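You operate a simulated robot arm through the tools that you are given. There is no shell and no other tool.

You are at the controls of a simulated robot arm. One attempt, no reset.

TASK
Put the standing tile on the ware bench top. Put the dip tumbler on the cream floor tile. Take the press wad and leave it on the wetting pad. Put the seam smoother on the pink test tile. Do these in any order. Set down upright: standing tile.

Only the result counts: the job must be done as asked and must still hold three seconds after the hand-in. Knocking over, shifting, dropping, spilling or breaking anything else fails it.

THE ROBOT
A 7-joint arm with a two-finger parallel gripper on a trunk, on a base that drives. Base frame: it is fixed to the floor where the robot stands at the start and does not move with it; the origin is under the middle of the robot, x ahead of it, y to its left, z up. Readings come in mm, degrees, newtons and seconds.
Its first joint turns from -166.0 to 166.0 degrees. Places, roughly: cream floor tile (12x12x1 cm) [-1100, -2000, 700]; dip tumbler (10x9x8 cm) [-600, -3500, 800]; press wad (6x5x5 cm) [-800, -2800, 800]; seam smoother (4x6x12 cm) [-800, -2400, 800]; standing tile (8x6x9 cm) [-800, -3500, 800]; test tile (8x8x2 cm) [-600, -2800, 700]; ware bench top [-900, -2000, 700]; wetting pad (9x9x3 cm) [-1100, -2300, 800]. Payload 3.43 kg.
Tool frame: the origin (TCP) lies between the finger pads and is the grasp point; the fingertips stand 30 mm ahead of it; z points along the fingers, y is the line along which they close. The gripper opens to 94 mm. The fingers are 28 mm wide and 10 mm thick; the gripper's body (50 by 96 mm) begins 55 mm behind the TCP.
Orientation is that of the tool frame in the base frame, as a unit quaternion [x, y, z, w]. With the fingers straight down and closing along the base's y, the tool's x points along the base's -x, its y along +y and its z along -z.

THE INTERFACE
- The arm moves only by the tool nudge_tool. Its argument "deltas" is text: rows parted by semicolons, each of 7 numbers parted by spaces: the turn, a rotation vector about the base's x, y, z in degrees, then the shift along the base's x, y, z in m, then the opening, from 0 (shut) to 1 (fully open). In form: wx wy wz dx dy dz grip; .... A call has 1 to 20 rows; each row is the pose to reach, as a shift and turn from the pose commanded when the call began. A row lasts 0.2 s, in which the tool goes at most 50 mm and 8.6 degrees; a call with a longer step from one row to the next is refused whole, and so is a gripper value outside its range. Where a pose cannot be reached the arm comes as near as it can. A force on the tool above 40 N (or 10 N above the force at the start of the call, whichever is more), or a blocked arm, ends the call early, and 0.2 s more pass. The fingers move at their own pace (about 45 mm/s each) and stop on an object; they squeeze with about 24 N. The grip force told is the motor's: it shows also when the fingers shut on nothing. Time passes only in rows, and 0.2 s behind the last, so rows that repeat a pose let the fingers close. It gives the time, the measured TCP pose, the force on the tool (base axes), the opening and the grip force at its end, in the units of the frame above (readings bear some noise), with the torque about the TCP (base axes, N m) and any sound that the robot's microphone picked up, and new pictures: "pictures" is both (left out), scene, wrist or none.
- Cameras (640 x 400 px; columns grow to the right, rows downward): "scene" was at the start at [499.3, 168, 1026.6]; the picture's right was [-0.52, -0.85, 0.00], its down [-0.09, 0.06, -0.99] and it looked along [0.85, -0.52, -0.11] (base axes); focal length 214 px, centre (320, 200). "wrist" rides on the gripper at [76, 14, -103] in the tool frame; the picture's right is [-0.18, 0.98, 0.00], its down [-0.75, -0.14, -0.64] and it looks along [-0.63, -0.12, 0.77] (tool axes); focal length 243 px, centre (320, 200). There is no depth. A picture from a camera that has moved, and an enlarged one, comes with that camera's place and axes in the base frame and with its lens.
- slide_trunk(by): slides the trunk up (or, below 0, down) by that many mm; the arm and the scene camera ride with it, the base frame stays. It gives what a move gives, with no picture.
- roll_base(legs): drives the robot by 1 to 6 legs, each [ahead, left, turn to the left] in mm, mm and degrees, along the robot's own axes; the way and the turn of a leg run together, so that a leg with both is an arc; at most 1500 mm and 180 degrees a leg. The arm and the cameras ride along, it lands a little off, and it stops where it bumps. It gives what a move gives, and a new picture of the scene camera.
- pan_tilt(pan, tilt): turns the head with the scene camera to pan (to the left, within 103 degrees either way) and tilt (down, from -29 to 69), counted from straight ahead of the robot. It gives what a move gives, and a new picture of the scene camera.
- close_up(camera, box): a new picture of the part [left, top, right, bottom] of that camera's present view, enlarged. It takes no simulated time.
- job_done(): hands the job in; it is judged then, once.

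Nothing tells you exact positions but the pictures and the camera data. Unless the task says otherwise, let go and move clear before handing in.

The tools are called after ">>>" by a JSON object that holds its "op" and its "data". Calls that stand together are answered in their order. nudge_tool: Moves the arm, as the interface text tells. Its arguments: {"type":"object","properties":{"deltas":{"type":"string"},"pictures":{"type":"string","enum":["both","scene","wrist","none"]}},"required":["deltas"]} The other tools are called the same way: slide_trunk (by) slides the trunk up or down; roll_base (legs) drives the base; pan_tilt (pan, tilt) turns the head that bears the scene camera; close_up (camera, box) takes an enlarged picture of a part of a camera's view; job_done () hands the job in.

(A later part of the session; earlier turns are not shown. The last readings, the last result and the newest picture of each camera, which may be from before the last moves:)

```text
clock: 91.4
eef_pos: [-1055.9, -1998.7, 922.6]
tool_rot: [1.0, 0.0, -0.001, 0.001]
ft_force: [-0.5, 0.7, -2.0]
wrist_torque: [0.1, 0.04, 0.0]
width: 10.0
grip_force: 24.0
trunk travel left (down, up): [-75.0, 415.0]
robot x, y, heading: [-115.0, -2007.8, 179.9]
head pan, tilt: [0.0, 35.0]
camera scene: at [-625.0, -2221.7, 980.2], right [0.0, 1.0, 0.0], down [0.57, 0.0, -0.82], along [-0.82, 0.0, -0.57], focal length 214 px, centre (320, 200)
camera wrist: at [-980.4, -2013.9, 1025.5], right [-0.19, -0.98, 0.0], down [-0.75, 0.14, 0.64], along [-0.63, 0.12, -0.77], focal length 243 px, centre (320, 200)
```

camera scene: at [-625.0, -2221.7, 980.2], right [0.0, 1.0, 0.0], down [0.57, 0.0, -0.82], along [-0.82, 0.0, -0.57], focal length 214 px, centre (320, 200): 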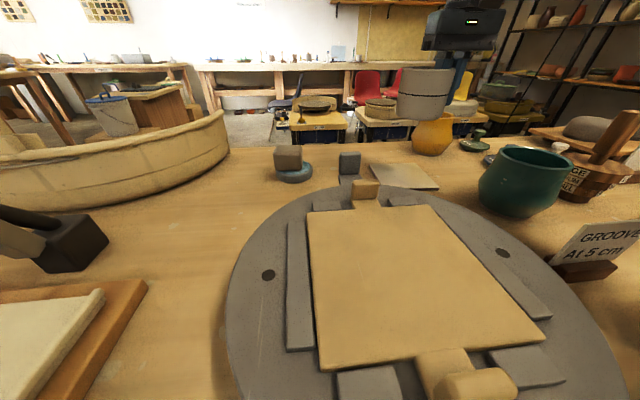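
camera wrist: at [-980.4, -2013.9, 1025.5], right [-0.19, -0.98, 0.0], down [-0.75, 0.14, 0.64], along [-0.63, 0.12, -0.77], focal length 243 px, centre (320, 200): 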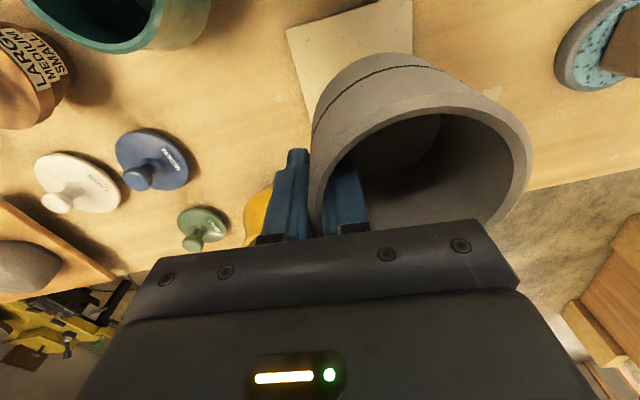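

>>> {"op": "nudge_tool", "data": {"deltas": "0 0 0 -0.001 0 -0.03 0; 0 0 0 -0.001 0 -0.06 0; 0 0 0 -0.001 0 -0.085 0; 0 0 0 -0.001 0 -0.098 0; 0 0 0 -0.001 0 -0.1 0; 0 0 0 -0.001 0 -0.1 0"}}

>>> {"op": "close_up", "data": {"camera": "scene", "box": [340, 80, 500, 200]}}

```text
clock: 92.8
eef_pos: [-1058.1, -1998.6, 824.6]
tool_rot: [1.0, 0.0, 0.0, 0.001]
ft_force: [0.7, -0.3, -3.3]
wrist_torque: [0.08, 0.03, -0.01]
width: 10.1
grip_force: 23.9
trunk travel left (down, up): [-75.0, 415.0]
robot x, y, heading: [-112.8, -2009.8, 179.9]
head pan, tilt: [0.0, 35.0]
camera scene: at [-625.0, -2221.7, 980.2], right [0.0, 1.0, 0.0], down [0.57, 0.0, -0.82], along [-0.82, 0.0, -0.57], focal length 214 px, centre (320, 200)
camera wrist: at [-982.9, -2014.1, 927.9], right [-0.19, -0.98, 0.0], down [-0.75, 0.14, 0.64], along [-0.63, 0.12, -0.77], focal length 243 px, centre (320, 200)
```

scene: 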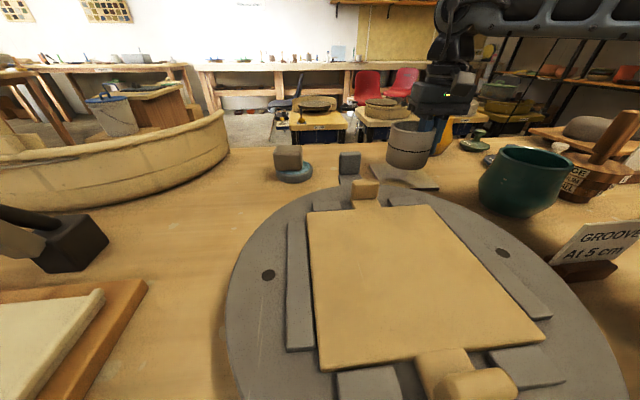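
wrist: 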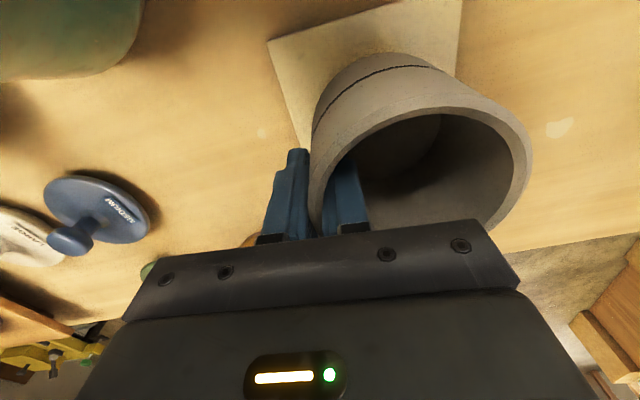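

```text
3.33 times, centred on (420, 140) of scene
camera zoom: at [-625.0, -2221.7, 980.2], right [0.0, 1.0, 0.0], down [0.57, 0.0, -0.82], along [-0.82, 0.0, -0.57], focal length 715 px, centre (-13, 400)
```

zoom: 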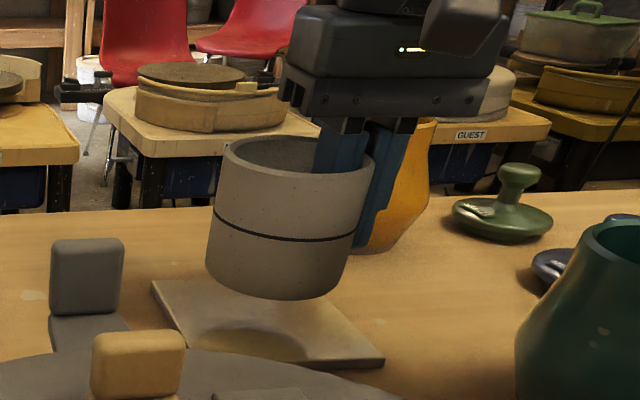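

>>> {"op": "nudge_tool", "data": {"deltas": "0 0 0 0 0 -0.004 0; 0 0 0 0 0 -0.008 0; 0 0 0 0 0 -0.008 0", "pictures": "none"}}

>>> {"op": "close_up", "data": {"camera": "scene", "box": [370, 110, 450, 200]}}

>>> {"op": "close_up", "data": {"camera": "wrist", "box": [240, 0, 560, 200]}}

```text
clock: 93.6
eef_pos: [-1058.7, -1998.9, 816.4]
tool_rot: [1.0, 0.0, 0.0, -0.001]
ft_force: [-0.7, -0.4, -2.4]
wrist_torque: [0.11, 0.04, 0.0]
width: 10.3
grip_force: 23.9
trunk travel left (down, up): [-75.0, 415.0]
robot x, y, heading: [-113.5, -2007.0, 179.9]
head pan, tilt: [0.0, 35.0]
```

```text
4.44 times, centred on (410, 155) of scene
camera zoom: at [-625.0, -2221.7, 980.2], right [0.0, 1.0, 0.0], down [0.57, 0.0, -0.82], along [-0.82, 0.0, -0.57], focal length 953 px, centre (-80, 400)
```

zoom: 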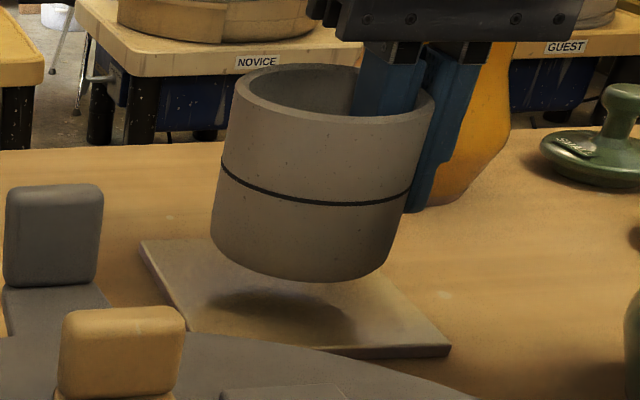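

```text
2.00 times, centred on (400, 100) of wrist
camera zoom: at [-982.2, -2013.6, 920.5], right [-0.19, -0.98, 0.0], down [-0.75, 0.14, 0.64], along [-0.63, 0.12, -0.77], focal length 485 px, centre (160, 400)
```

zoom: 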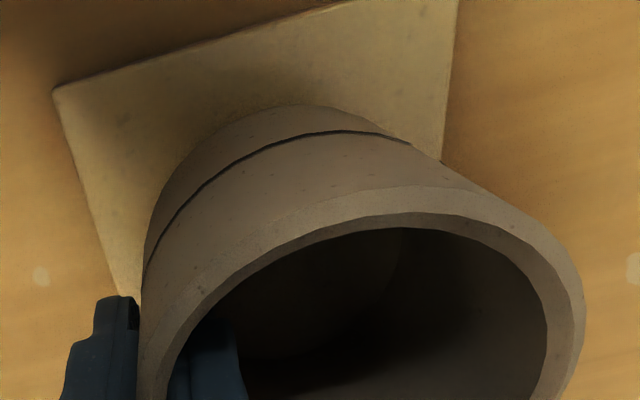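

>>> {"op": "nudge_tool", "data": {"deltas": "0 0 0 -0.001 0 -0.003 0; 0 0 0 -0.001 0 -0.006 0; 0 0 0 -0.001 0 -0.006 0", "pictures": "none"}}

>>> {"op": "nudge_tool", "data": {"deltas": "0 0 0 0 0 -0.002 0; 0 0 0 0 0 -0.003 0; 0 0 0 0 0 -0.003 0", "pictures": "none"}}

>>> {"op": "close_up", "data": {"camera": "scene", "box": [370, 110, 450, 200]}}

```text
clock: 94.4
eef_pos: [-1059.6, -1999.4, 811.3]
tool_rot: [1.0, -0.001, 0.0, 0.0]
ft_force: [0.3, -0.9, -2.8]
wrist_torque: [0.09, 0.04, 0.06]
width: 10.1
grip_force: 24.0
trunk travel left (down, up): [-75.0, 415.0]
robot x, y, heading: [-111.4, -2007.7, 179.9]
head pan, tilt: [0.0, 35.0]
```

```text
clock: 95.2
eef_pos: [-1059.6, -1999.1, 807.6]
tool_rot: [1.0, -0.001, -0.001, -0.001]
ft_force: [0.3, 0.3, -2.3]
wrist_torque: [0.08, -0.01, 0.01]
width: 10.0
grip_force: 24.1
trunk travel left (down, up): [-75.0, 415.0]
robot x, y, heading: [-110.3, -2009.1, 179.9]
head pan, tilt: [0.0, 35.0]
```

```text
4.44 times, centred on (410, 155) of scene
camera zoom: at [-625.0, -2221.7, 980.2], right [0.0, 1.0, 0.0], down [0.57, 0.0, -0.82], along [-0.82, 0.0, -0.57], focal length 953 px, centre (-80, 400)
```

zoom: 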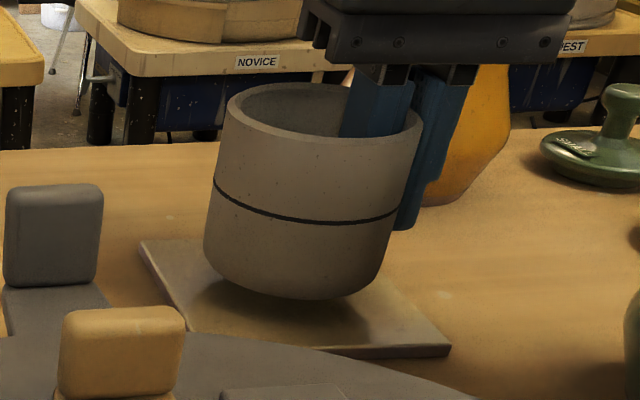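

>>> {"op": "nudge_tool", "data": {"deltas": "0 0 0 0 0 -0.003 0; 0 0 0 0 0 -0.006 0; 0 0 0 0 0 -0.006 0", "pictures": "none"}}

>>> {"op": "nudge_tool", "data": {"deltas": "0 0 0 0 0 -0.002 0; 0 0 0 0 0 -0.003 0; 0 0 0 0 0 -0.003 0", "pictures": "none"}}

>>> {"op": "close_up", "data": {"camera": "scene", "box": [370, 110, 450, 200]}}

```text
clock: 96.0
eef_pos: [-1059.8, -1999.9, 801.6]
tool_rot: [1.0, 0.0, 0.0, 0.0]
ft_force: [0.3, 0.1, -2.3]
wrist_torque: [0.11, 0.02, -0.01]
width: 10.4
grip_force: 24.0
trunk travel left (down, up): [-75.0, 415.0]
robot x, y, heading: [-112.9, -2010.2, 179.9]
head pan, tilt: [0.0, 35.0]
```

```text
clock: 96.8
eef_pos: [-1060.0, -1999.0, 799.0]
tool_rot: [1.0, -0.001, 0.001, 0.0]
ft_force: [-0.3, 0.1, -2.8]
wrist_torque: [0.09, 0.01, 0.01]
width: 10.0
grip_force: 23.9
trunk travel left (down, up): [-75.0, 415.0]
robot x, y, heading: [-115.5, -2009.0, 180.0]
head pan, tilt: [0.0, 35.0]
```

```text
4.44 times, centred on (410, 155) of scene
camera zoom: at [-625.0, -2221.7, 980.2], right [0.0, 1.0, 0.0], down [0.57, 0.0, -0.82], along [-0.82, 0.0, -0.57], focal length 953 px, centre (-80, 400)
```

zoom: 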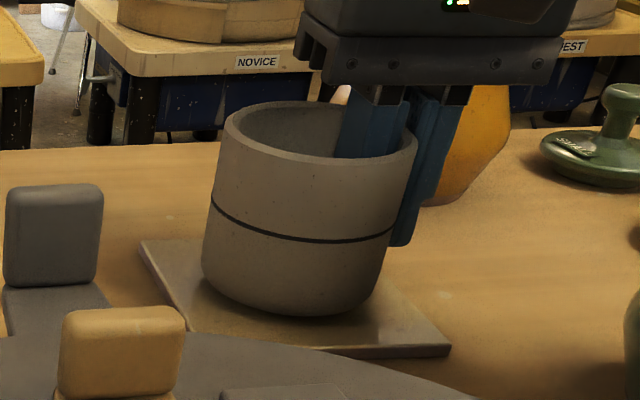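

>>> {"op": "nudge_tool", "data": {"deltas": "0 0 0 0 0 -0.002 0; 0 0 0 0 0 -0.003 0; 0 0 0 0 0 -0.003 0", "pictures": "none"}}

>>> {"op": "nudge_tool", "data": {"deltas": "0 0 0 0 0 -0.002 0; 0 0 0 0 0 -0.003 0; 0 0 0 0 0 -0.003 0", "pictures": "none"}}

>>> {"op": "close_up", "data": {"camera": "scene", "box": [370, 110, 450, 200]}}

```text
clock: 97.6
eef_pos: [-1059.9, -1999.1, 794.7]
tool_rot: [1.0, -0.001, 0.0, 0.0]
ft_force: [0.3, 0.0, -1.5]
wrist_torque: [0.08, -0.02, 0.01]
width: 10.0
grip_force: 24.9
trunk travel left (down, up): [-75.0, 415.0]
robot x, y, heading: [-113.7, -2005.5, 179.9]
head pan, tilt: [0.0, 35.0]
```

```text
clock: 98.4
eef_pos: [-1060.4, -1999.2, 793.9]
tool_rot: [1.0, -0.001, -0.001, 0.0]
ft_force: [-3.8, 2.2, 6.9]
wrist_torque: [-0.31, -0.17, -0.07]
width: 10.0
grip_force: 23.9
trunk travel left (down, up): [-75.0, 415.0]
robot x, y, heading: [-114.3, -2008.4, 179.6]
head pan, tilt: [0.0, 35.0]
```

```text
4.44 times, centred on (410, 155) of scene
camera zoom: at [-624.9, -2221.6, 980.4], right [0.0, 1.0, 0.0], down [0.57, 0.0, -0.82], along [-0.82, 0.0, -0.57], focal length 953 px, centre (-80, 400)
```

zoom: 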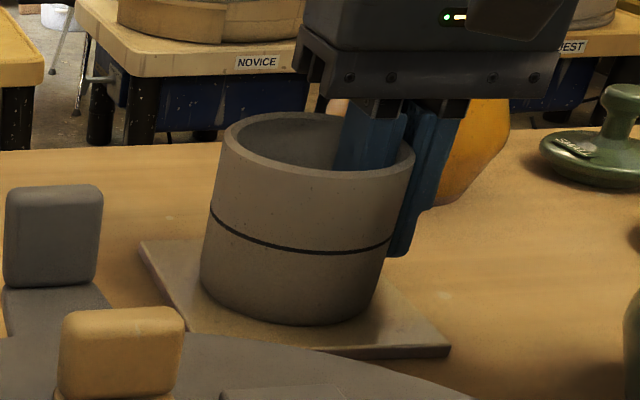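

Contact on the tile, near the tumbler's centre. Opening partway and rising.

>>> {"op": "nudge_tool", "data": {"deltas": "0 0 0 0 0 -0.001 0; 0 0 0 0 0 -0.001 0.2; 0 0 0 0 0 -0.001 0.4; 0 0 0 0 0 -0.001 0.5; 0 0 0 0 0 -0.001 0.5; 0 0 0 0 0 -0.001 0.5"}}

>>> {"op": "close_up", "data": {"camera": "scene", "box": [370, 110, 450, 200]}}

```text
clock: 99.8
eef_pos: [-1059.1, -1998.5, 791.7]
tool_rot: [1.0, 0.0, 0.0, 0.0]
ft_force: [-0.3, 0.1, -0.1]
wrist_torque: [0.01, 0.01, -0.02]
width: 47.1
grip_force: 0.1
trunk travel left (down, up): [-75.0, 415.0]
robot x, y, heading: [-113.4, -2009.4, 179.7]
head pan, tilt: [0.0, 35.0]
camera scene: at [-625.0, -2221.7, 980.2], right [0.0, 1.0, 0.0], down [0.57, 0.0, -0.82], along [-0.82, 0.0, -0.57], focal length 214 px, centre (320, 200)
camera wrist: at [-983.1, -2014.2, 895.0], right [-0.19, -0.98, 0.0], down [-0.75, 0.14, 0.64], along [-0.63, 0.12, -0.77], focal length 243 px, centre (320, 200)
```

scene: 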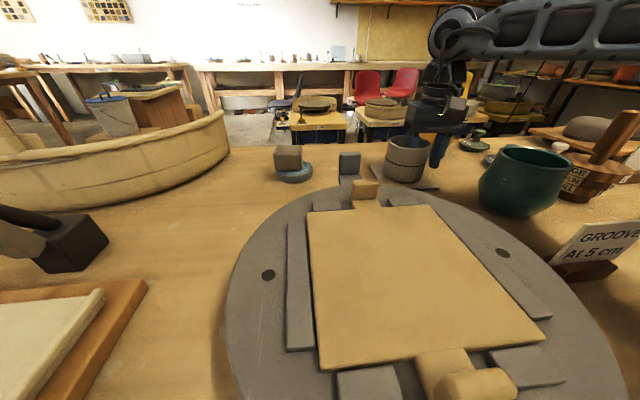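
wrist: 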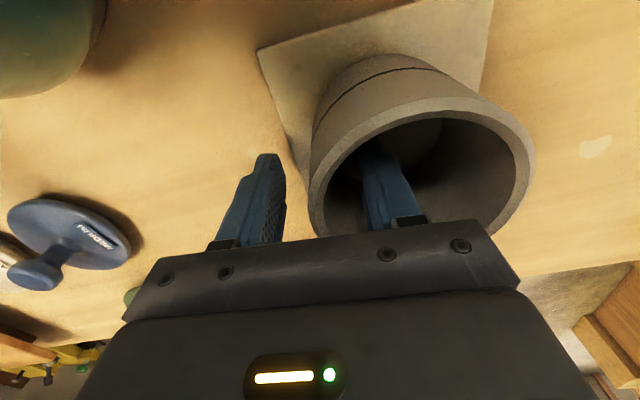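

```text
4.44 times, centred on (410, 155) of scene
camera zoom: at [-625.0, -2221.7, 980.2], right [0.0, 1.0, 0.0], down [0.57, 0.0, -0.82], along [-0.82, 0.0, -0.57], focal length 953 px, centre (-80, 400)
```

zoom: 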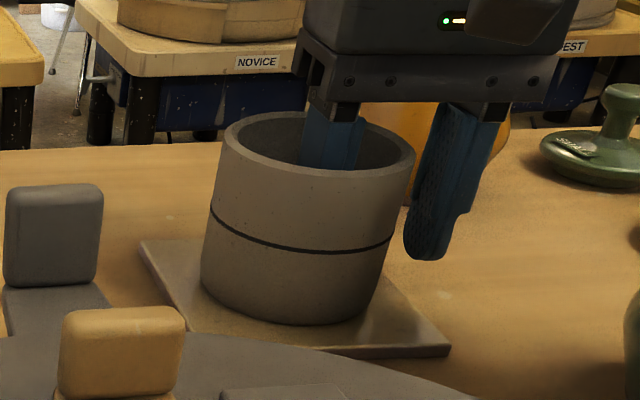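

The tumbler sits on the cream tile. Rising clear straight up.

>>> {"op": "nudge_tool", "data": {"deltas": "0 0 0 0 0 0.02 0.5; 0 0 0 0 0 0.05 0.5; 0 0 0 0 0 0.09 0.5; 0 0 0 0 0 0.13 0.5; 0 0 0 0 0 0.175 0.5; 0 0 0 0 0 0.22 0.5; 0 0 0 0 0 0.26 0.5; 0 0 0 0 0 0.28 0.5; 0 0 0 0 0 0.28 0.5"}}

>>> {"op": "close_up", "data": {"camera": "scene", "box": [370, 110, 450, 200]}}

>>> {"op": "close_up", "data": {"camera": "wrist", "box": [200, 0, 440, 150]}}

```text
clock: 101.8
eef_pos: [-1058.7, -1996.9, 1072.7]
tool_rot: [1.0, -0.001, 0.001, 0.001]
ft_force: [-0.3, 0.3, 0.1]
wrist_torque: [-0.02, -0.01, 0.01]
width: 47.2
grip_force: 0.0
trunk travel left (down, up): [-75.0, 415.0]
robot x, y, heading: [-110.3, -2010.0, 179.7]
head pan, tilt: [0.0, 35.0]
camera scene: at [-625.0, -2221.7, 980.2], right [0.0, 1.0, 0.0], down [0.57, 0.0, -0.82], along [-0.82, 0.0, -0.57], focal length 214 px, centre (320, 200)
camera wrist: at [-983.8, -2011.7, 1175.7], right [-0.19, -0.98, 0.0], down [-0.75, 0.14, 0.64], along [-0.63, 0.12, -0.77], focal length 243 px, centre (320, 200)
```

scene: 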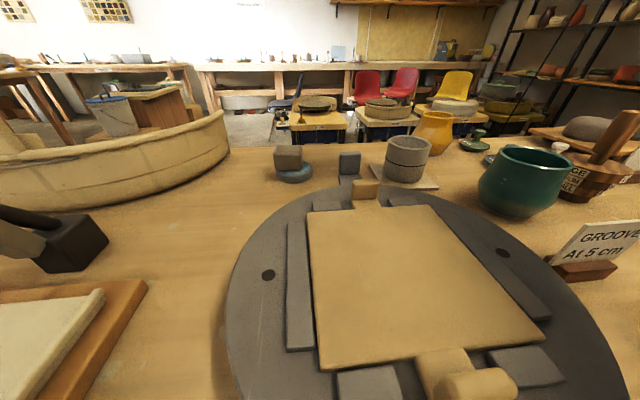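
wrist: 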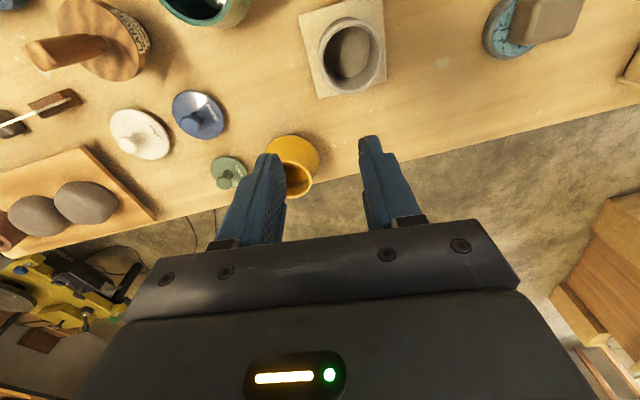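

```text
4.44 times, centred on (410, 155) of scene
camera zoom: at [-625.0, -2221.7, 980.2], right [0.0, 1.0, 0.0], down [0.57, 0.0, -0.82], along [-0.82, 0.0, -0.57], focal length 953 px, centre (-80, 400)
```

zoom: 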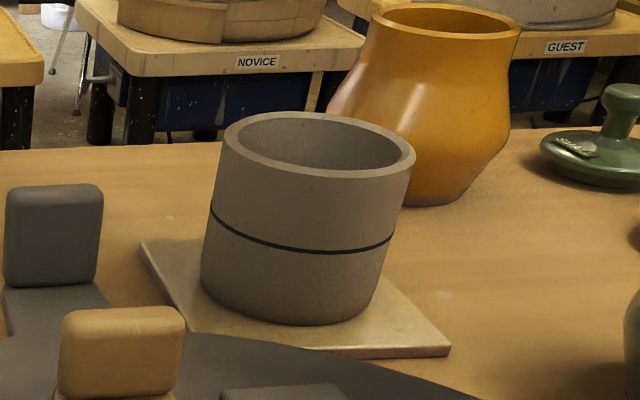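

```text
2.67 times, centred on (320, 75) of wrist
camera zoom: at [-983.8, -2011.7, 1175.7], right [-0.19, -0.98, 0.0], down [-0.75, 0.14, 0.64], along [-0.63, 0.12, -0.77], focal length 647 px, centre (320, 533)
```

zoom: 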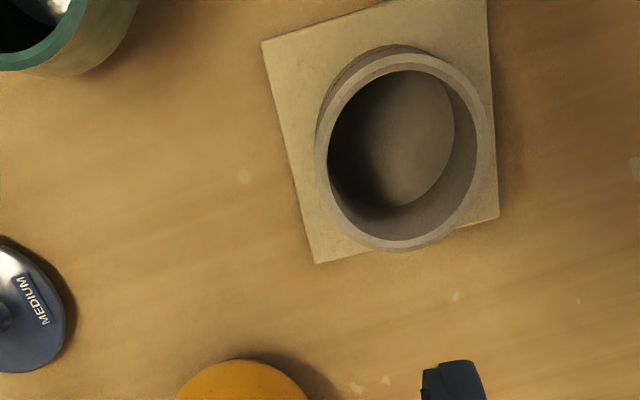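

Tumbler well seated. Retracting the arm and heading back to the second bench for the standing tile.

>>> {"op": "nudge_tool", "data": {"deltas": "0 0 0 0.03 -0.024 0 0.6; 0 0 0 0.065 -0.05 0 0.8; 0 0 0 0.1 -0.077 0 1; 0 0 0 0.135 -0.104 0 1; 0 0 0 0.17 -0.131 0 1; 0 0 0 0.205 -0.158 0 1; 0 0 0 0.24 -0.185 0 1; 0 0 0 0.266 -0.206 0 1; 0 0 0 0.3 -0.22 0 1; 0 0 0 0.33 -0.23 0 1; 0 0 0 0.33 -0.23 0 1", "pictures": "none"}}

>>> {"op": "roll_base", "data": {"legs": [[-145, 0, 0], [0, 640, 0], [0, 560, 0]]}}

>>> {"op": "pan_tilt", "data": {"pan": 0, "tilt": 40}}

```text
clock: 104.2
eef_pos: [-728.8, -2227.3, 1071.4]
tool_rot: [1.0, -0.001, 0.001, 0.0]
ft_force: [-0.1, -1.1, -0.1]
wrist_torque: [0.0, 0.03, 0.03]
width: 94.2
grip_force: 0.1
trunk travel left (down, up): [-75.0, 415.0]
robot x, y, heading: [-114.0, -2008.1, 180.0]
head pan, tilt: [0.0, 35.0]
```

```text
clock: 111.4
eef_pos: [-566.9, -3406.1, 1070.5]
tool_rot: [1.0, 0.005, 0.001, 0.0]
ft_force: [-0.3, -0.9, 0.2]
wrist_torque: [-0.01, 0.02, -0.02]
width: 93.9
grip_force: 0.0
trunk travel left (down, up): [-75.0, 415.0]
robot x, y, heading: [44.2, -3179.6, -179.5]
head pan, tilt: [0.0, 35.0]
camera scene: at [-463.5, -3398.8, 980.2], right [-0.01, 1.0, 0.0], down [0.57, 0.01, -0.82], along [-0.82, -0.01, -0.57], focal length 214 px, centre (320, 200)
```

scene: 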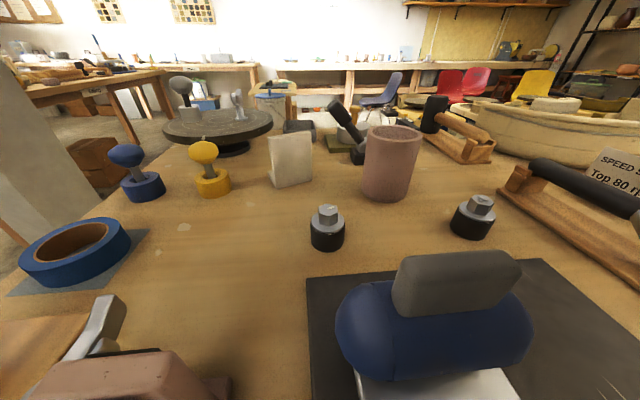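

```text
clock: 112.0
eef_pos: [-566.6, -3406.1, 1071.0]
tool_rot: [1.0, 0.005, 0.0, 0.0]
ft_force: [-0.9, -0.4, -0.3]
wrist_torque: [0.0, 0.01, 0.0]
width: 94.0
grip_force: 0.0
trunk travel left (down, up): [-75.0, 415.0]
robot x, y, heading: [48.4, -3181.1, -179.6]
head pan, tilt: [0.0, 40.0]
camera scene: at [-460.5, -3398.8, 972.7], right [-0.01, 1.0, 0.0], down [0.64, 0.01, -0.77], along [-0.77, -0.01, -0.64], focal length 214 px, centre (320, 200)
```

scene: 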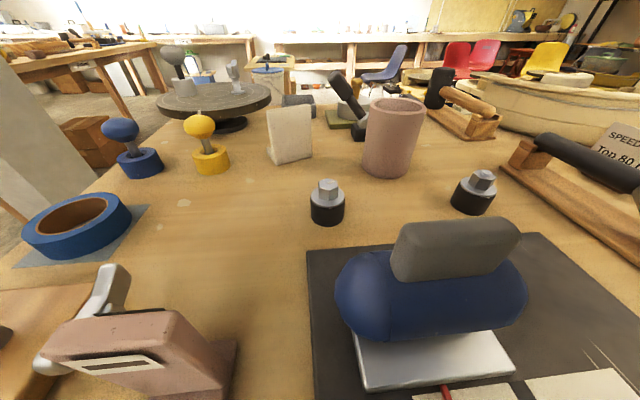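

The standing tile is a plate at ≈(-812,-3450), angled about 25°, with its foot behind. I'll shift slightly left, then hover over it with the gripper turned so its fingers close across the plate's thickness.

>>> {"op": "roll_base", "data": {"legs": [[0, 80, -0.4]]}}

>>> {"op": "nudge_tool", "data": {"deltas": "0 0 -8 -0.03 0.01 0 1; 0 0 -16 -0.06 0.015 0 1; 0 0 -24 -0.09 0.02 0 1; 0 0 -32 -0.12 0.025 0 1; 0 0 -40 -0.15 0.03 0 1; 0 0 -48 -0.18 0.035 0 0.9; 0 0 -56 -0.21 0.036 0 0.8; 0 0 -62 -0.235 0.036 0 0.7; 0 0 -65 -0.245 0.036 -0.02 0.6; 0 0 -65 -0.245 0.036 -0.05 0.6; 0 0 -65 -0.245 0.036 -0.05 0.6"}}

```text
clock: 113.1
eef_pos: [-569.0, -3479.8, 1070.8]
tool_rot: [1.0, 0.002, 0.0, 0.0]
ft_force: [-0.5, 0.6, 0.1]
wrist_torque: [0.02, 0.0, 0.0]
width: 93.9
grip_force: 0.1
trunk travel left (down, up): [-75.0, 415.0]
robot x, y, heading: [48.6, -3259.8, -180.0]
head pan, tilt: [0.0, 40.0]
camera scene: at [-461.5, -3473.8, 972.6], right [0.0, 1.0, 0.0], down [0.64, 0.0, -0.77], along [-0.77, 0.0, -0.64], focal length 214 px, centre (320, 200)
```

scene: 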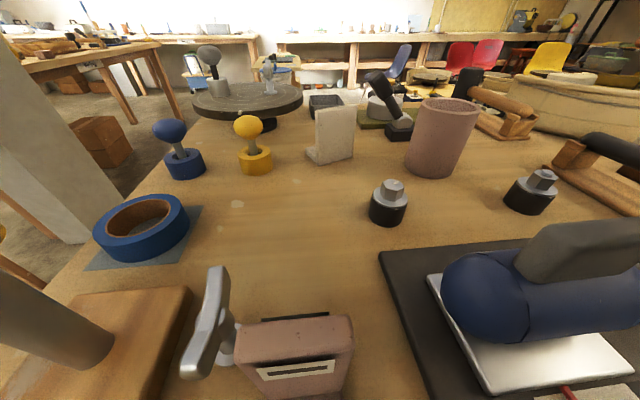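

```text
clock: 115.5
eef_pos: [-813.7, -3443.6, 1018.2]
tool_rot: [0.844, -0.537, 0.0, 0.0]
ft_force: [0.4, -0.1, 0.0]
wrist_torque: [0.01, -0.03, 0.01]
width: 56.4
grip_force: 0.0
trunk travel left (down, up): [-75.0, 415.0]
robot x, y, heading: [47.8, -3258.7, -179.9]
head pan, tilt: [0.0, 40.0]
camera scene: at [-461.5, -3473.8, 972.7], right [0.0, 1.0, 0.0], down [0.64, 0.0, -0.77], along [-0.77, 0.0, -0.64], focal length 214 px, centre (320, 200)
camera wrist: at [-794.6, -3519.0, 1121.9], right [-0.97, -0.25, 0.0], down [-0.19, 0.74, 0.64], along [-0.16, 0.62, -0.77], focal length 243 px, centre (320, 200)
```

scene: 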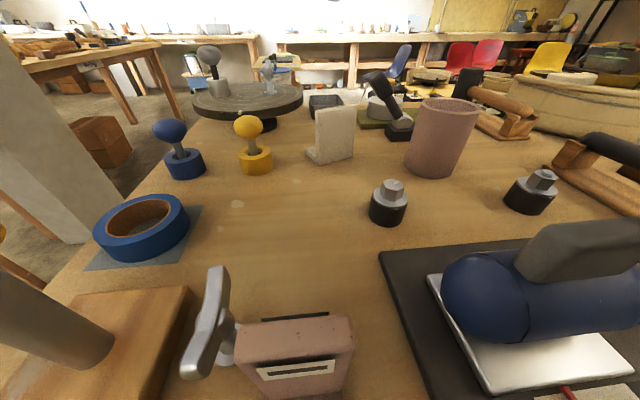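
wrist: 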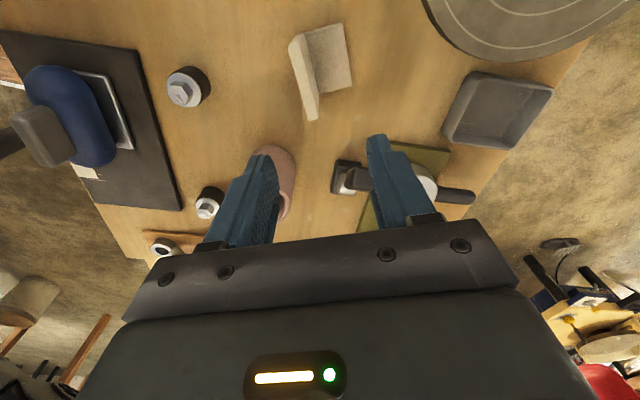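

>>> {"op": "close_up", "data": {"camera": "wrist", "box": [240, 10, 400, 130]}}

>>> {"op": "close_up", "data": {"camera": "scene", "box": [280, 80, 400, 180]}}

```text
3.33 times, centred on (320, 70) of wrist
camera zoom: at [-794.6, -3519.0, 1121.9], right [-0.97, -0.25, 0.0], down [-0.19, 0.74, 0.64], along [-0.16, 0.62, -0.77], focal length 809 px, centre (320, 633)
```

zoom: 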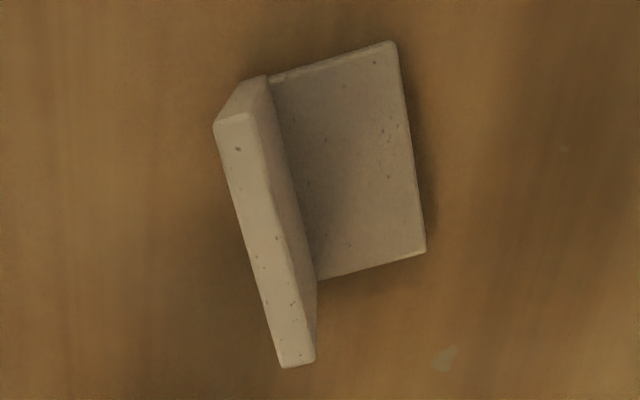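

```text
4.00 times, centred on (340, 130) of scene
camera zoom: at [-461.5, -3473.8, 972.7], right [0.0, 1.0, 0.0], down [0.64, 0.0, -0.77], along [-0.77, 0.0, -0.64], focal length 858 px, centre (240, 480)
```

zoom: 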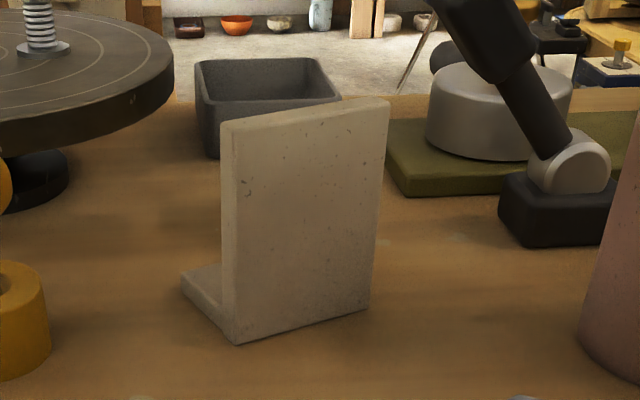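

Plate: top edge centre ≈(-795,-3452), z≈870, thickness ≈9 mm, normal at ~28°. Adjusting and lowering part-way for another look.

>>> {"op": "nudge_tool", "data": {"deltas": "0 0 1.6 0.01 -0.004 -0.01 0.5; 0 0 3.3 0.019 -0.0085 -0.04 0.45; 0 0 3.3 0.019 -0.0085 -0.075 0.45; 0 0 3.3 0.019 -0.0085 -0.08 0.45; 0 0 3.3 0.019 -0.0085 -0.08 0.45"}}

>>> {"op": "close_up", "data": {"camera": "wrist", "box": [240, 30, 400, 150]}}

```text
clock: 116.7
eef_pos: [-794.9, -3450.6, 940.0]
tool_rot: [0.859, -0.512, -0.001, 0.0]
ft_force: [0.0, 1.4, 0.1]
wrist_torque: [-0.03, -0.01, -0.01]
width: 42.4
grip_force: 0.0
trunk travel left (down, up): [-75.0, 415.0]
robot x, y, heading: [43.6, -3258.6, -180.0]
head pan, tilt: [0.0, 40.0]
camera scene: at [-461.5, -3473.8, 972.6], right [0.0, 1.0, 0.0], down [0.64, 0.0, -0.77], along [-0.77, 0.0, -0.64], focal length 214 px, centre (320, 200)
camera wrist: at [-771.7, -3525.8, 1043.8], right [-0.95, -0.31, 0.0], down [-0.24, 0.73, 0.64], along [-0.2, 0.61, -0.77], focal length 243 px, centre (320, 200)
```

scene: 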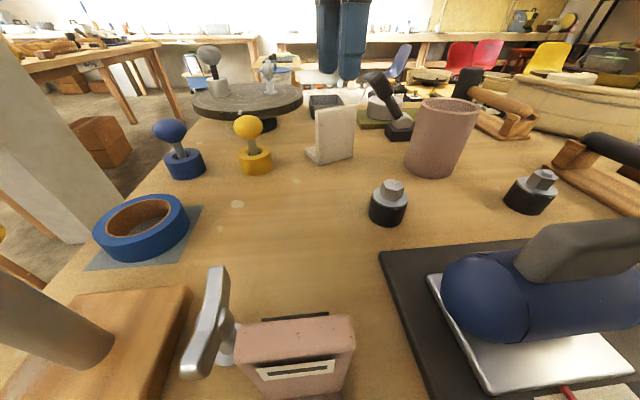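
wrist: 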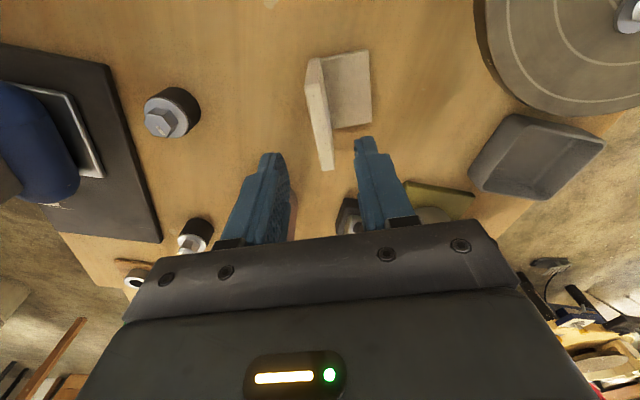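

```text
3.33 times, centred on (320, 90) of wrist
camera zoom: at [-771.7, -3525.8, 1043.8], right [-0.95, -0.31, 0.0], down [-0.24, 0.73, 0.64], along [-0.2, 0.61, -0.77], focal length 809 px, centre (320, 567)
```

zoom: 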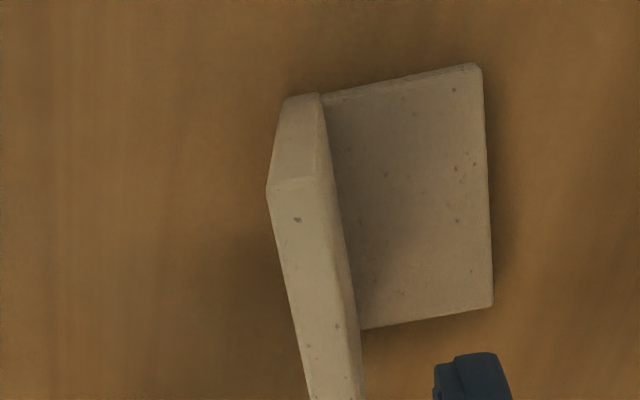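

Alignment is good (within 2 mm). Descending to grasp the plate.

>>> {"op": "nudge_tool", "data": {"deltas": "0 0 0 -0.002 -0.001 -0.03 0.45; 0 0 0 -0.002 -0.001 -0.06 0.45; 0 0 0 -0.002 -0.001 -0.085 0.45; 0 0 0 -0.002 -0.001 -0.098 0.45; 0 0 0 -0.002 -0.001 -0.1 0.45; 0 0 0 -0.002 -0.001 -0.1 0.45"}}

```text
clock: 118.1
eef_pos: [-796.6, -3451.9, 841.1]
tool_rot: [0.859, -0.511, 0.0, 0.0]
ft_force: [-0.2, -0.5, 0.8]
wrist_torque: [0.03, -0.01, -0.01]
width: 42.4
grip_force: 0.0
trunk travel left (down, up): [-75.0, 415.0]
robot x, y, heading: [47.3, -3254.1, -179.8]
head pan, tilt: [0.0, 40.0]
camera scene: at [-461.6, -3473.8, 972.6], right [0.0, 1.0, 0.0], down [0.64, 0.0, -0.77], along [-0.77, 0.0, -0.64], focal length 214 px, centre (320, 200)
camera wrist: at [-773.8, -3526.9, 945.0], right [-0.95, -0.31, 0.0], down [-0.24, 0.73, 0.64], along [-0.2, 0.61, -0.77], focal length 243 px, centre (320, 200)
```

scene: 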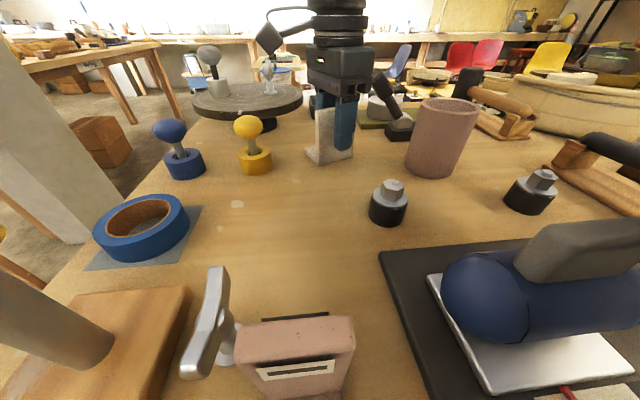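
wrist: 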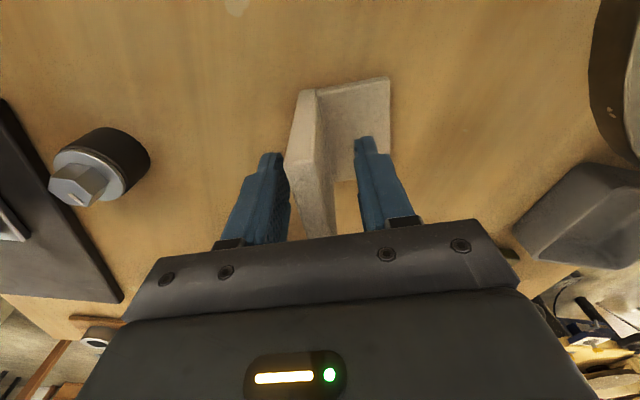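

The plate is between the fingers. Closing, then a test lift.

>>> {"op": "nudge_tool", "data": {"deltas": "0 0 0 0 0 0 0.3; 0 0 0 0 0 0 0.15; 0 0 0 0 0 0 0; 0 0 0 0 0 0 0; 0 0 0 0 0 0 0; 0 0 0 0 0 0.01 0; 0 0 0 0 0 0.03 0; 0 0 0 0 0 0.05 0; 0 0 0 0 0 0.05 0"}}

>>> {"op": "close_up", "data": {"camera": "scene", "box": [280, 60, 400, 180]}}

```text
clock: 120.1
eef_pos: [-797.6, -3451.8, 892.2]
tool_rot: [0.859, -0.511, 0.0, 0.0]
ft_force: [0.7, -0.2, -2.1]
wrist_torque: [0.03, -0.02, -0.01]
width: 15.9
grip_force: 24.3
trunk travel left (down, up): [-75.0, 415.0]
robot x, y, heading: [44.4, -3256.8, -179.8]
head pan, tilt: [0.0, 40.0]
camera scene: at [-461.6, -3473.8, 972.6], right [0.0, 1.0, 0.0], down [0.64, 0.0, -0.77], along [-0.77, 0.0, -0.64], focal length 214 px, centre (320, 200)
camera wrist: at [-773.9, -3527.4, 995.0], right [-0.95, -0.31, 0.0], down [-0.24, 0.73, 0.64], along [-0.2, 0.61, -0.77], focal length 243 px, centre (320, 200)
```

scene: 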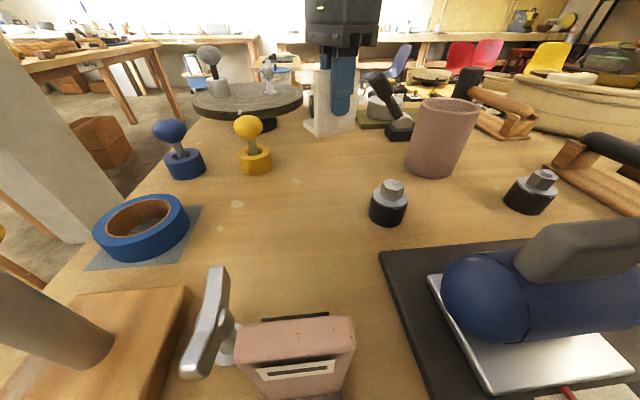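
wrist: 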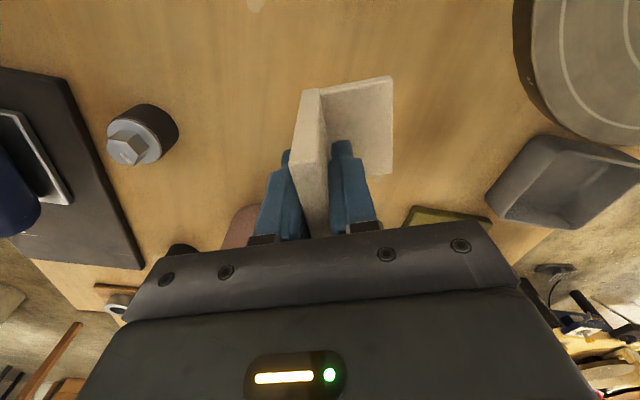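

```text
3.33 times, centred on (340, 120) of scene
camera zoom: at [-461.6, -3473.8, 972.6], right [0.0, 1.0, 0.0], down [0.64, 0.0, -0.77], along [-0.77, 0.0, -0.64], focal length 715 px, centre (253, 467)
```

zoom: 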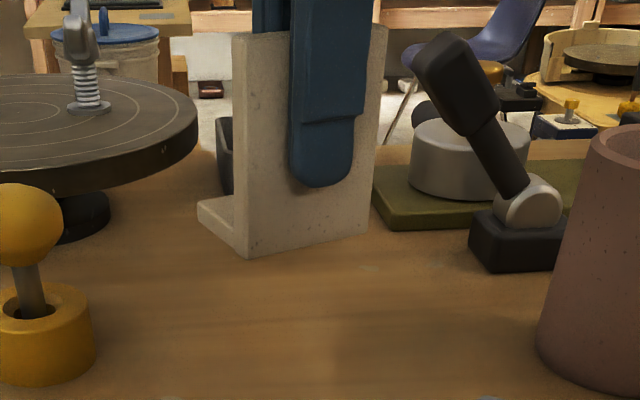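

Held upright. Raising it and driving back to the ware bench's free area around (-850,-2390).

>>> {"op": "nudge_tool", "data": {"deltas": "0 0 0 0 0 0.04 0; 0 0 0 0 0 0.085 0; 0 0 0 0 0 0.13 0; 0 0 0 0 0 0.17 0; 0 0 0 0.03 0 0.195 0; 0 0 0 0.06 0 0.2 0; 0 0 0 0.09 0 0.2 0; 0 0 0 0.1 0 0.2 0; 0 0 0 0.1 0 0.2 0", "pictures": "none"}}

>>> {"op": "roll_base", "data": {"legs": [[0, -475, 0], [0, -475, 0]]}}

>>> {"op": "pan_tilt", "data": {"pan": 0, "tilt": 45}}

```text
clock: 122.1
eef_pos: [-695.8, -3452.9, 1092.3]
tool_rot: [0.86, -0.511, 0.001, 0.001]
ft_force: [-0.2, -0.3, -2.5]
wrist_torque: [0.0, -0.01, 0.02]
width: 16.3
grip_force: 24.0
trunk travel left (down, up): [-75.0, 415.0]
robot x, y, heading: [44.0, -3257.6, -179.8]
head pan, tilt: [0.0, 40.0]
```

```text
clock: 127.3
eef_pos: [-695.2, -2517.0, 1093.0]
tool_rot: [0.857, -0.515, 0.0, 0.0]
ft_force: [-1.3, -0.9, -3.0]
wrist_torque: [0.0, -0.04, -0.02]
width: 16.4
grip_force: 23.4
trunk travel left (down, up): [-75.0, 415.0]
robot x, y, heading: [45.0, -2322.7, 179.8]
head pan, tilt: [0.0, 40.0]
camera scene: at [-461.5, -2538.3, 972.6], right [0.0, 1.0, 0.0], down [0.64, 0.0, -0.77], along [-0.77, 0.0, -0.64], focal length 214 px, centre (320, 200)
```

scene: 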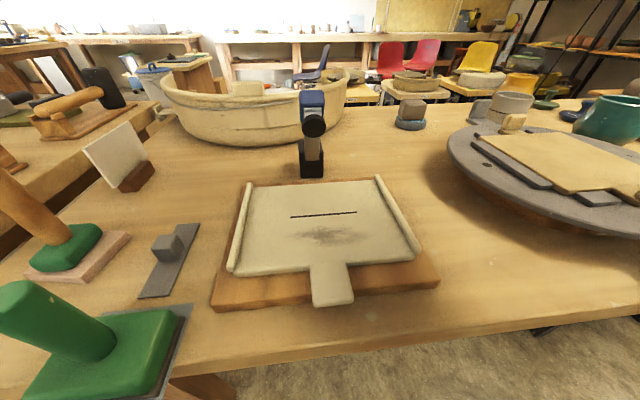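

```text
clock: 127.9
eef_pos: [-697.0, -2517.4, 1092.6]
tool_rot: [0.858, -0.514, 0.001, 0.0]
ft_force: [0.2, 0.3, -2.2]
wrist_torque: [0.02, -0.02, 0.0]
width: 16.5
grip_force: 24.5
trunk travel left (down, up): [-75.0, 415.0]
robot x, y, heading: [45.4, -2326.4, 179.7]
head pan, tilt: [0.0, 45.0]
camera scene: at [-457.8, -2538.3, 965.4], right [0.0, 1.0, 0.0], down [0.71, 0.0, -0.71], along [-0.71, 0.0, -0.71], focal length 214 px, centre (320, 200)
```

scene: 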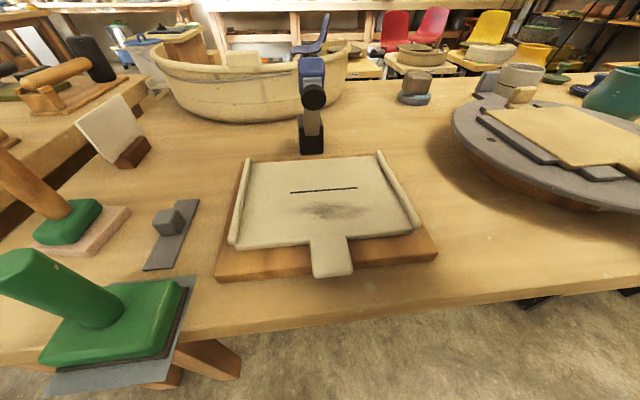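

The bench is clear around (-860,-2380). Moving there and descending.

>>> {"op": "nudge_tool", "data": {"deltas": "0 0 0 -0.03 0.025 0 0; 0 0 0 -0.06 0.05 0 0; 0 0 0 -0.09 0.076 0 0; 0 0 0 -0.12 0.101 0 0; 0 0 0 -0.15 0.126 0 0; 0 0 0 -0.163 0.137 0 0; 0 0 0 -0.163 0.137 -0.04 0; 0 0 0 -0.163 0.137 -0.085 0; 0 0 0 -0.163 0.137 -0.13 0; 0 0 0 -0.163 0.137 -0.175 0; 0 0 0 -0.163 0.137 -0.21 0; 0 0 0 -0.163 0.137 -0.24 0; 0 0 0 -0.163 0.137 -0.262 0; 0 0 0 -0.163 0.137 -0.262 0"}}

>>> {"op": "close_up", "data": {"camera": "scene", "box": [340, 60, 480, 200]}}

```text
clock: 130.9
eef_pos: [-857.4, -2378.8, 829.9]
tool_rot: [0.858, -0.514, -0.001, 0.0]
ft_force: [0.2, -0.2, -3.0]
wrist_torque: [0.03, -0.04, 0.01]
width: 16.3
grip_force: 23.7
trunk travel left (down, up): [-75.0, 415.0]
robot x, y, heading: [53.3, -2322.3, 179.8]
head pan, tilt: [0.0, 45.0]
camera scene: at [-457.8, -2538.3, 965.4], right [0.0, 1.0, 0.0], down [0.71, 0.0, -0.71], along [-0.71, 0.0, -0.71], focal length 214 px, centre (320, 200)
camera wrist: at [-834.1, -2453.5, 932.9], right [-0.95, -0.3, 0.0], down [-0.23, 0.73, 0.64], along [-0.19, 0.61, -0.77], focal length 243 px, centre (320, 200)
```

scene: 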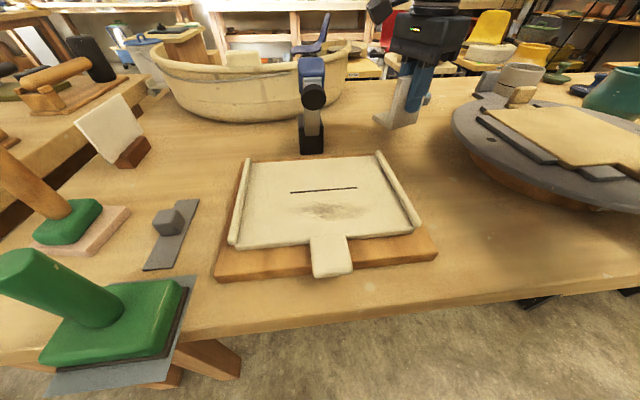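
wrist: 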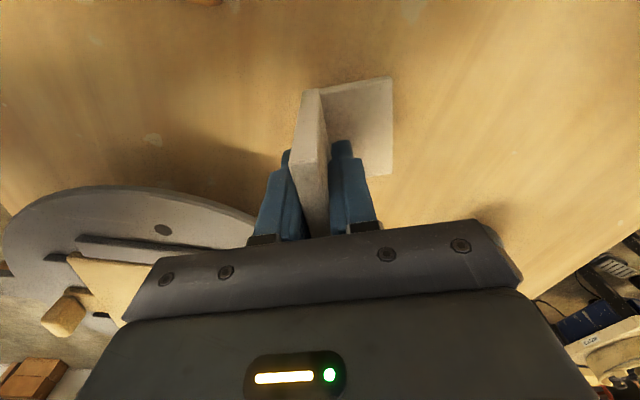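

```text
2.86 times, centred on (410, 130) of scene
camera zoom: at [-457.8, -2538.3, 965.4], right [0.0, 1.0, 0.0], down [0.71, 0.0, -0.71], along [-0.71, 0.0, -0.71], focal length 613 px, centre (63, 400)
```

zoom: 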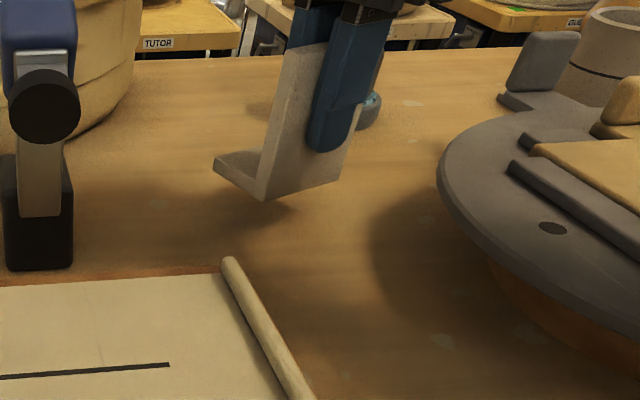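

>>> {"op": "nudge_tool", "data": {"deltas": "0 0 0 0 0 -0.008 0; 0 0 0 0 0 -0.016 0; 0 0 0 0 0 -0.02 0; 0 0 0 0 0 -0.02 0", "pictures": "none"}}

>>> {"op": "nudge_tool", "data": {"deltas": "0 0 0 0 0 -0.002 0; 0 0 0 0 0 -0.004 0; 0 0 0 0 0 -0.004 0", "pictures": "none"}}

>>> {"op": "close_up", "data": {"camera": "scene", "box": [360, 80, 450, 160]}}

```text
clock: 131.9
eef_pos: [-859.2, -2379.9, 810.7]
tool_rot: [0.858, -0.514, 0.0, 0.0]
ft_force: [0.7, 0.4, -3.0]
wrist_torque: [-0.01, -0.04, 0.0]
width: 16.3
grip_force: 23.8
trunk travel left (down, up): [-75.0, 415.0]
robot x, y, heading: [47.3, -2329.6, 180.1]
head pan, tilt: [0.0, 45.0]
```

```text
clock: 132.7
eef_pos: [-860.1, -2380.4, 805.5]
tool_rot: [0.857, -0.515, 0.0, -0.001]
ft_force: [-0.8, -0.7, -2.1]
wrist_torque: [0.02, 0.01, 0.01]
width: 16.6
grip_force: 24.2
trunk travel left (down, up): [-75.0, 415.0]
robot x, y, heading: [48.7, -2325.3, 179.8]
head pan, tilt: [0.0, 45.0]
```

```text
5.00 times, centred on (405, 120) of scene
camera zoom: at [-457.8, -2538.3, 965.3], right [0.0, 1.0, 0.0], down [0.71, 0.0, -0.71], along [-0.71, 0.0, -0.71], focal length 1072 px, centre (-105, 600)
```

zoom: 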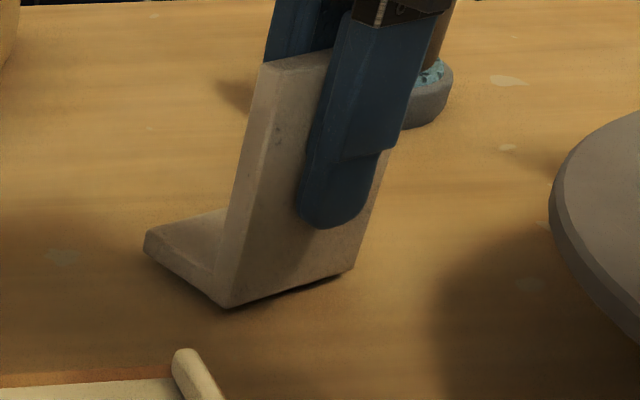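

>>> {"op": "nudge_tool", "data": {"deltas": "0 0 0 0 0 -0.002 0; 0 0 0 0 0 -0.003 0; 0 0 0 0 0 -0.003 0", "pictures": "none"}}

>>> {"op": "nudge_tool", "data": {"deltas": "0 0 0 0 0 -0.002 0; 0 0 0 0 0 -0.002 0", "pictures": "none"}}

>>> {"op": "close_up", "data": {"camera": "scene", "box": [360, 80, 450, 160]}}

```text
clock: 133.5
eef_pos: [-858.7, -2380.9, 803.6]
tool_rot: [0.857, -0.515, 0.0, 0.0]
ft_force: [-0.2, 0.3, -2.6]
wrist_torque: [0.03, -0.03, 0.03]
width: 16.1
grip_force: 23.8
trunk travel left (down, up): [-75.0, 415.0]
robot x, y, heading: [46.1, -2324.6, 179.9]
head pan, tilt: [0.0, 45.0]
```

```text
clock: 134.1
eef_pos: [-858.3, -2380.4, 803.3]
tool_rot: [0.858, -0.514, 0.0, 0.001]
ft_force: [-1.9, 0.4, 5.3]
wrist_torque: [-0.22, -0.05, -0.03]
width: 16.4
grip_force: 24.4
trunk travel left (down, up): [-75.0, 415.0]
robot x, y, heading: [46.3, -2327.3, 179.9]
head pan, tilt: [0.0, 45.0]
```

```text
5.00 times, centred on (405, 120) of scene
camera zoom: at [-457.7, -2538.3, 965.5], right [0.0, 1.0, 0.0], down [0.71, 0.0, -0.71], along [-0.71, 0.0, -0.71], focal length 1072 px, centre (-105, 600)
```

zoom: 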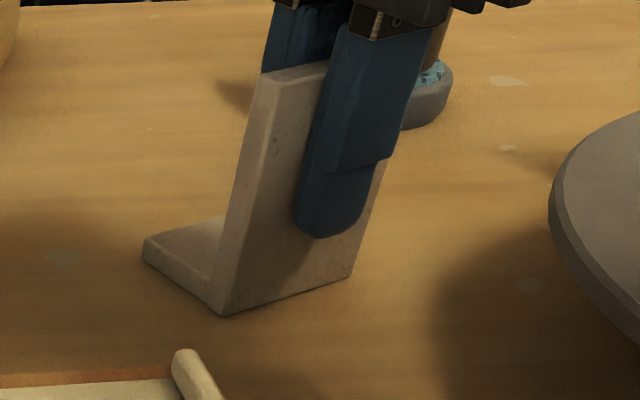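

Contact made. One mm more to seat it, then release to a moderate opening and rise.

>>> {"op": "nudge_tool", "data": {"deltas": "0 0 0 0 0 -0.0015 0; 0 0 0 0 0 -0.0015 0; 0 0 0 0 0 -0.0015 0.2; 0 0 0 0 0 -0.0015 0.35; 0 0 0 0 0 -0.0015 0.45; 0 0 0 0 0 -0.0015 0.5; 0 0 0 0 0 -0.0015 0.5", "pictures": "scene"}}

>>> {"op": "close_up", "data": {"camera": "scene", "box": [360, 80, 450, 160]}}

```text
clock: 135.7
eef_pos: [-858.7, -2380.3, 799.9]
tool_rot: [0.858, -0.514, 0.0, 0.0]
ft_force: [0.0, -0.7, -0.2]
wrist_torque: [0.01, 0.01, 0.03]
width: 47.2
grip_force: 0.1
trunk travel left (down, up): [-75.0, 415.0]
robot x, y, heading: [48.6, -2323.8, 179.9]
head pan, tilt: [0.0, 45.0]
camera scene: at [-457.8, -2538.3, 965.4], right [0.0, 1.0, 0.0], down [0.71, 0.0, -0.71], along [-0.71, 0.0, -0.71], focal length 214 px, centre (320, 200)
```

scene: 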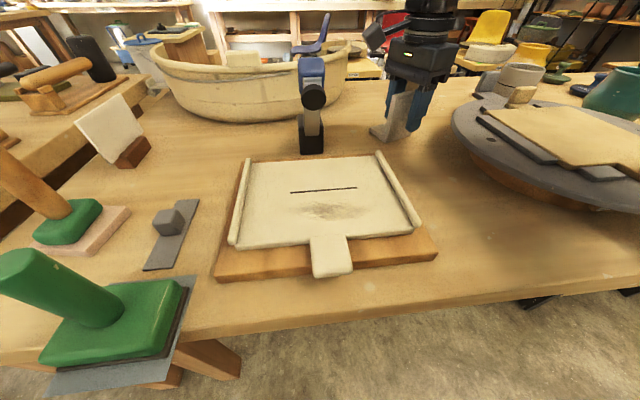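

```text
5.00 times, centred on (405, 120) of scene
camera zoom: at [-457.8, -2538.3, 965.4], right [0.0, 1.0, 0.0], down [0.71, 0.0, -0.71], along [-0.71, 0.0, -0.71], focal length 1072 px, centre (-105, 600)
```

zoom: 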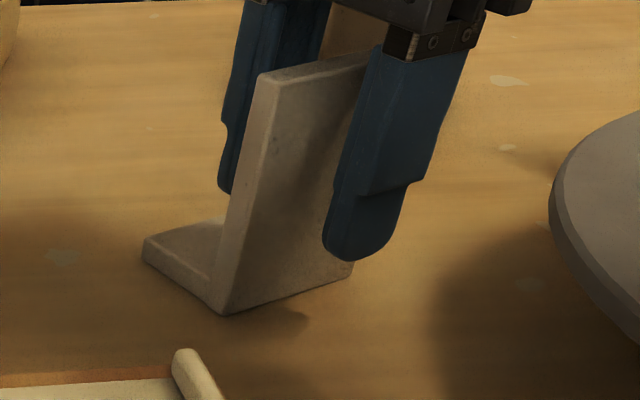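

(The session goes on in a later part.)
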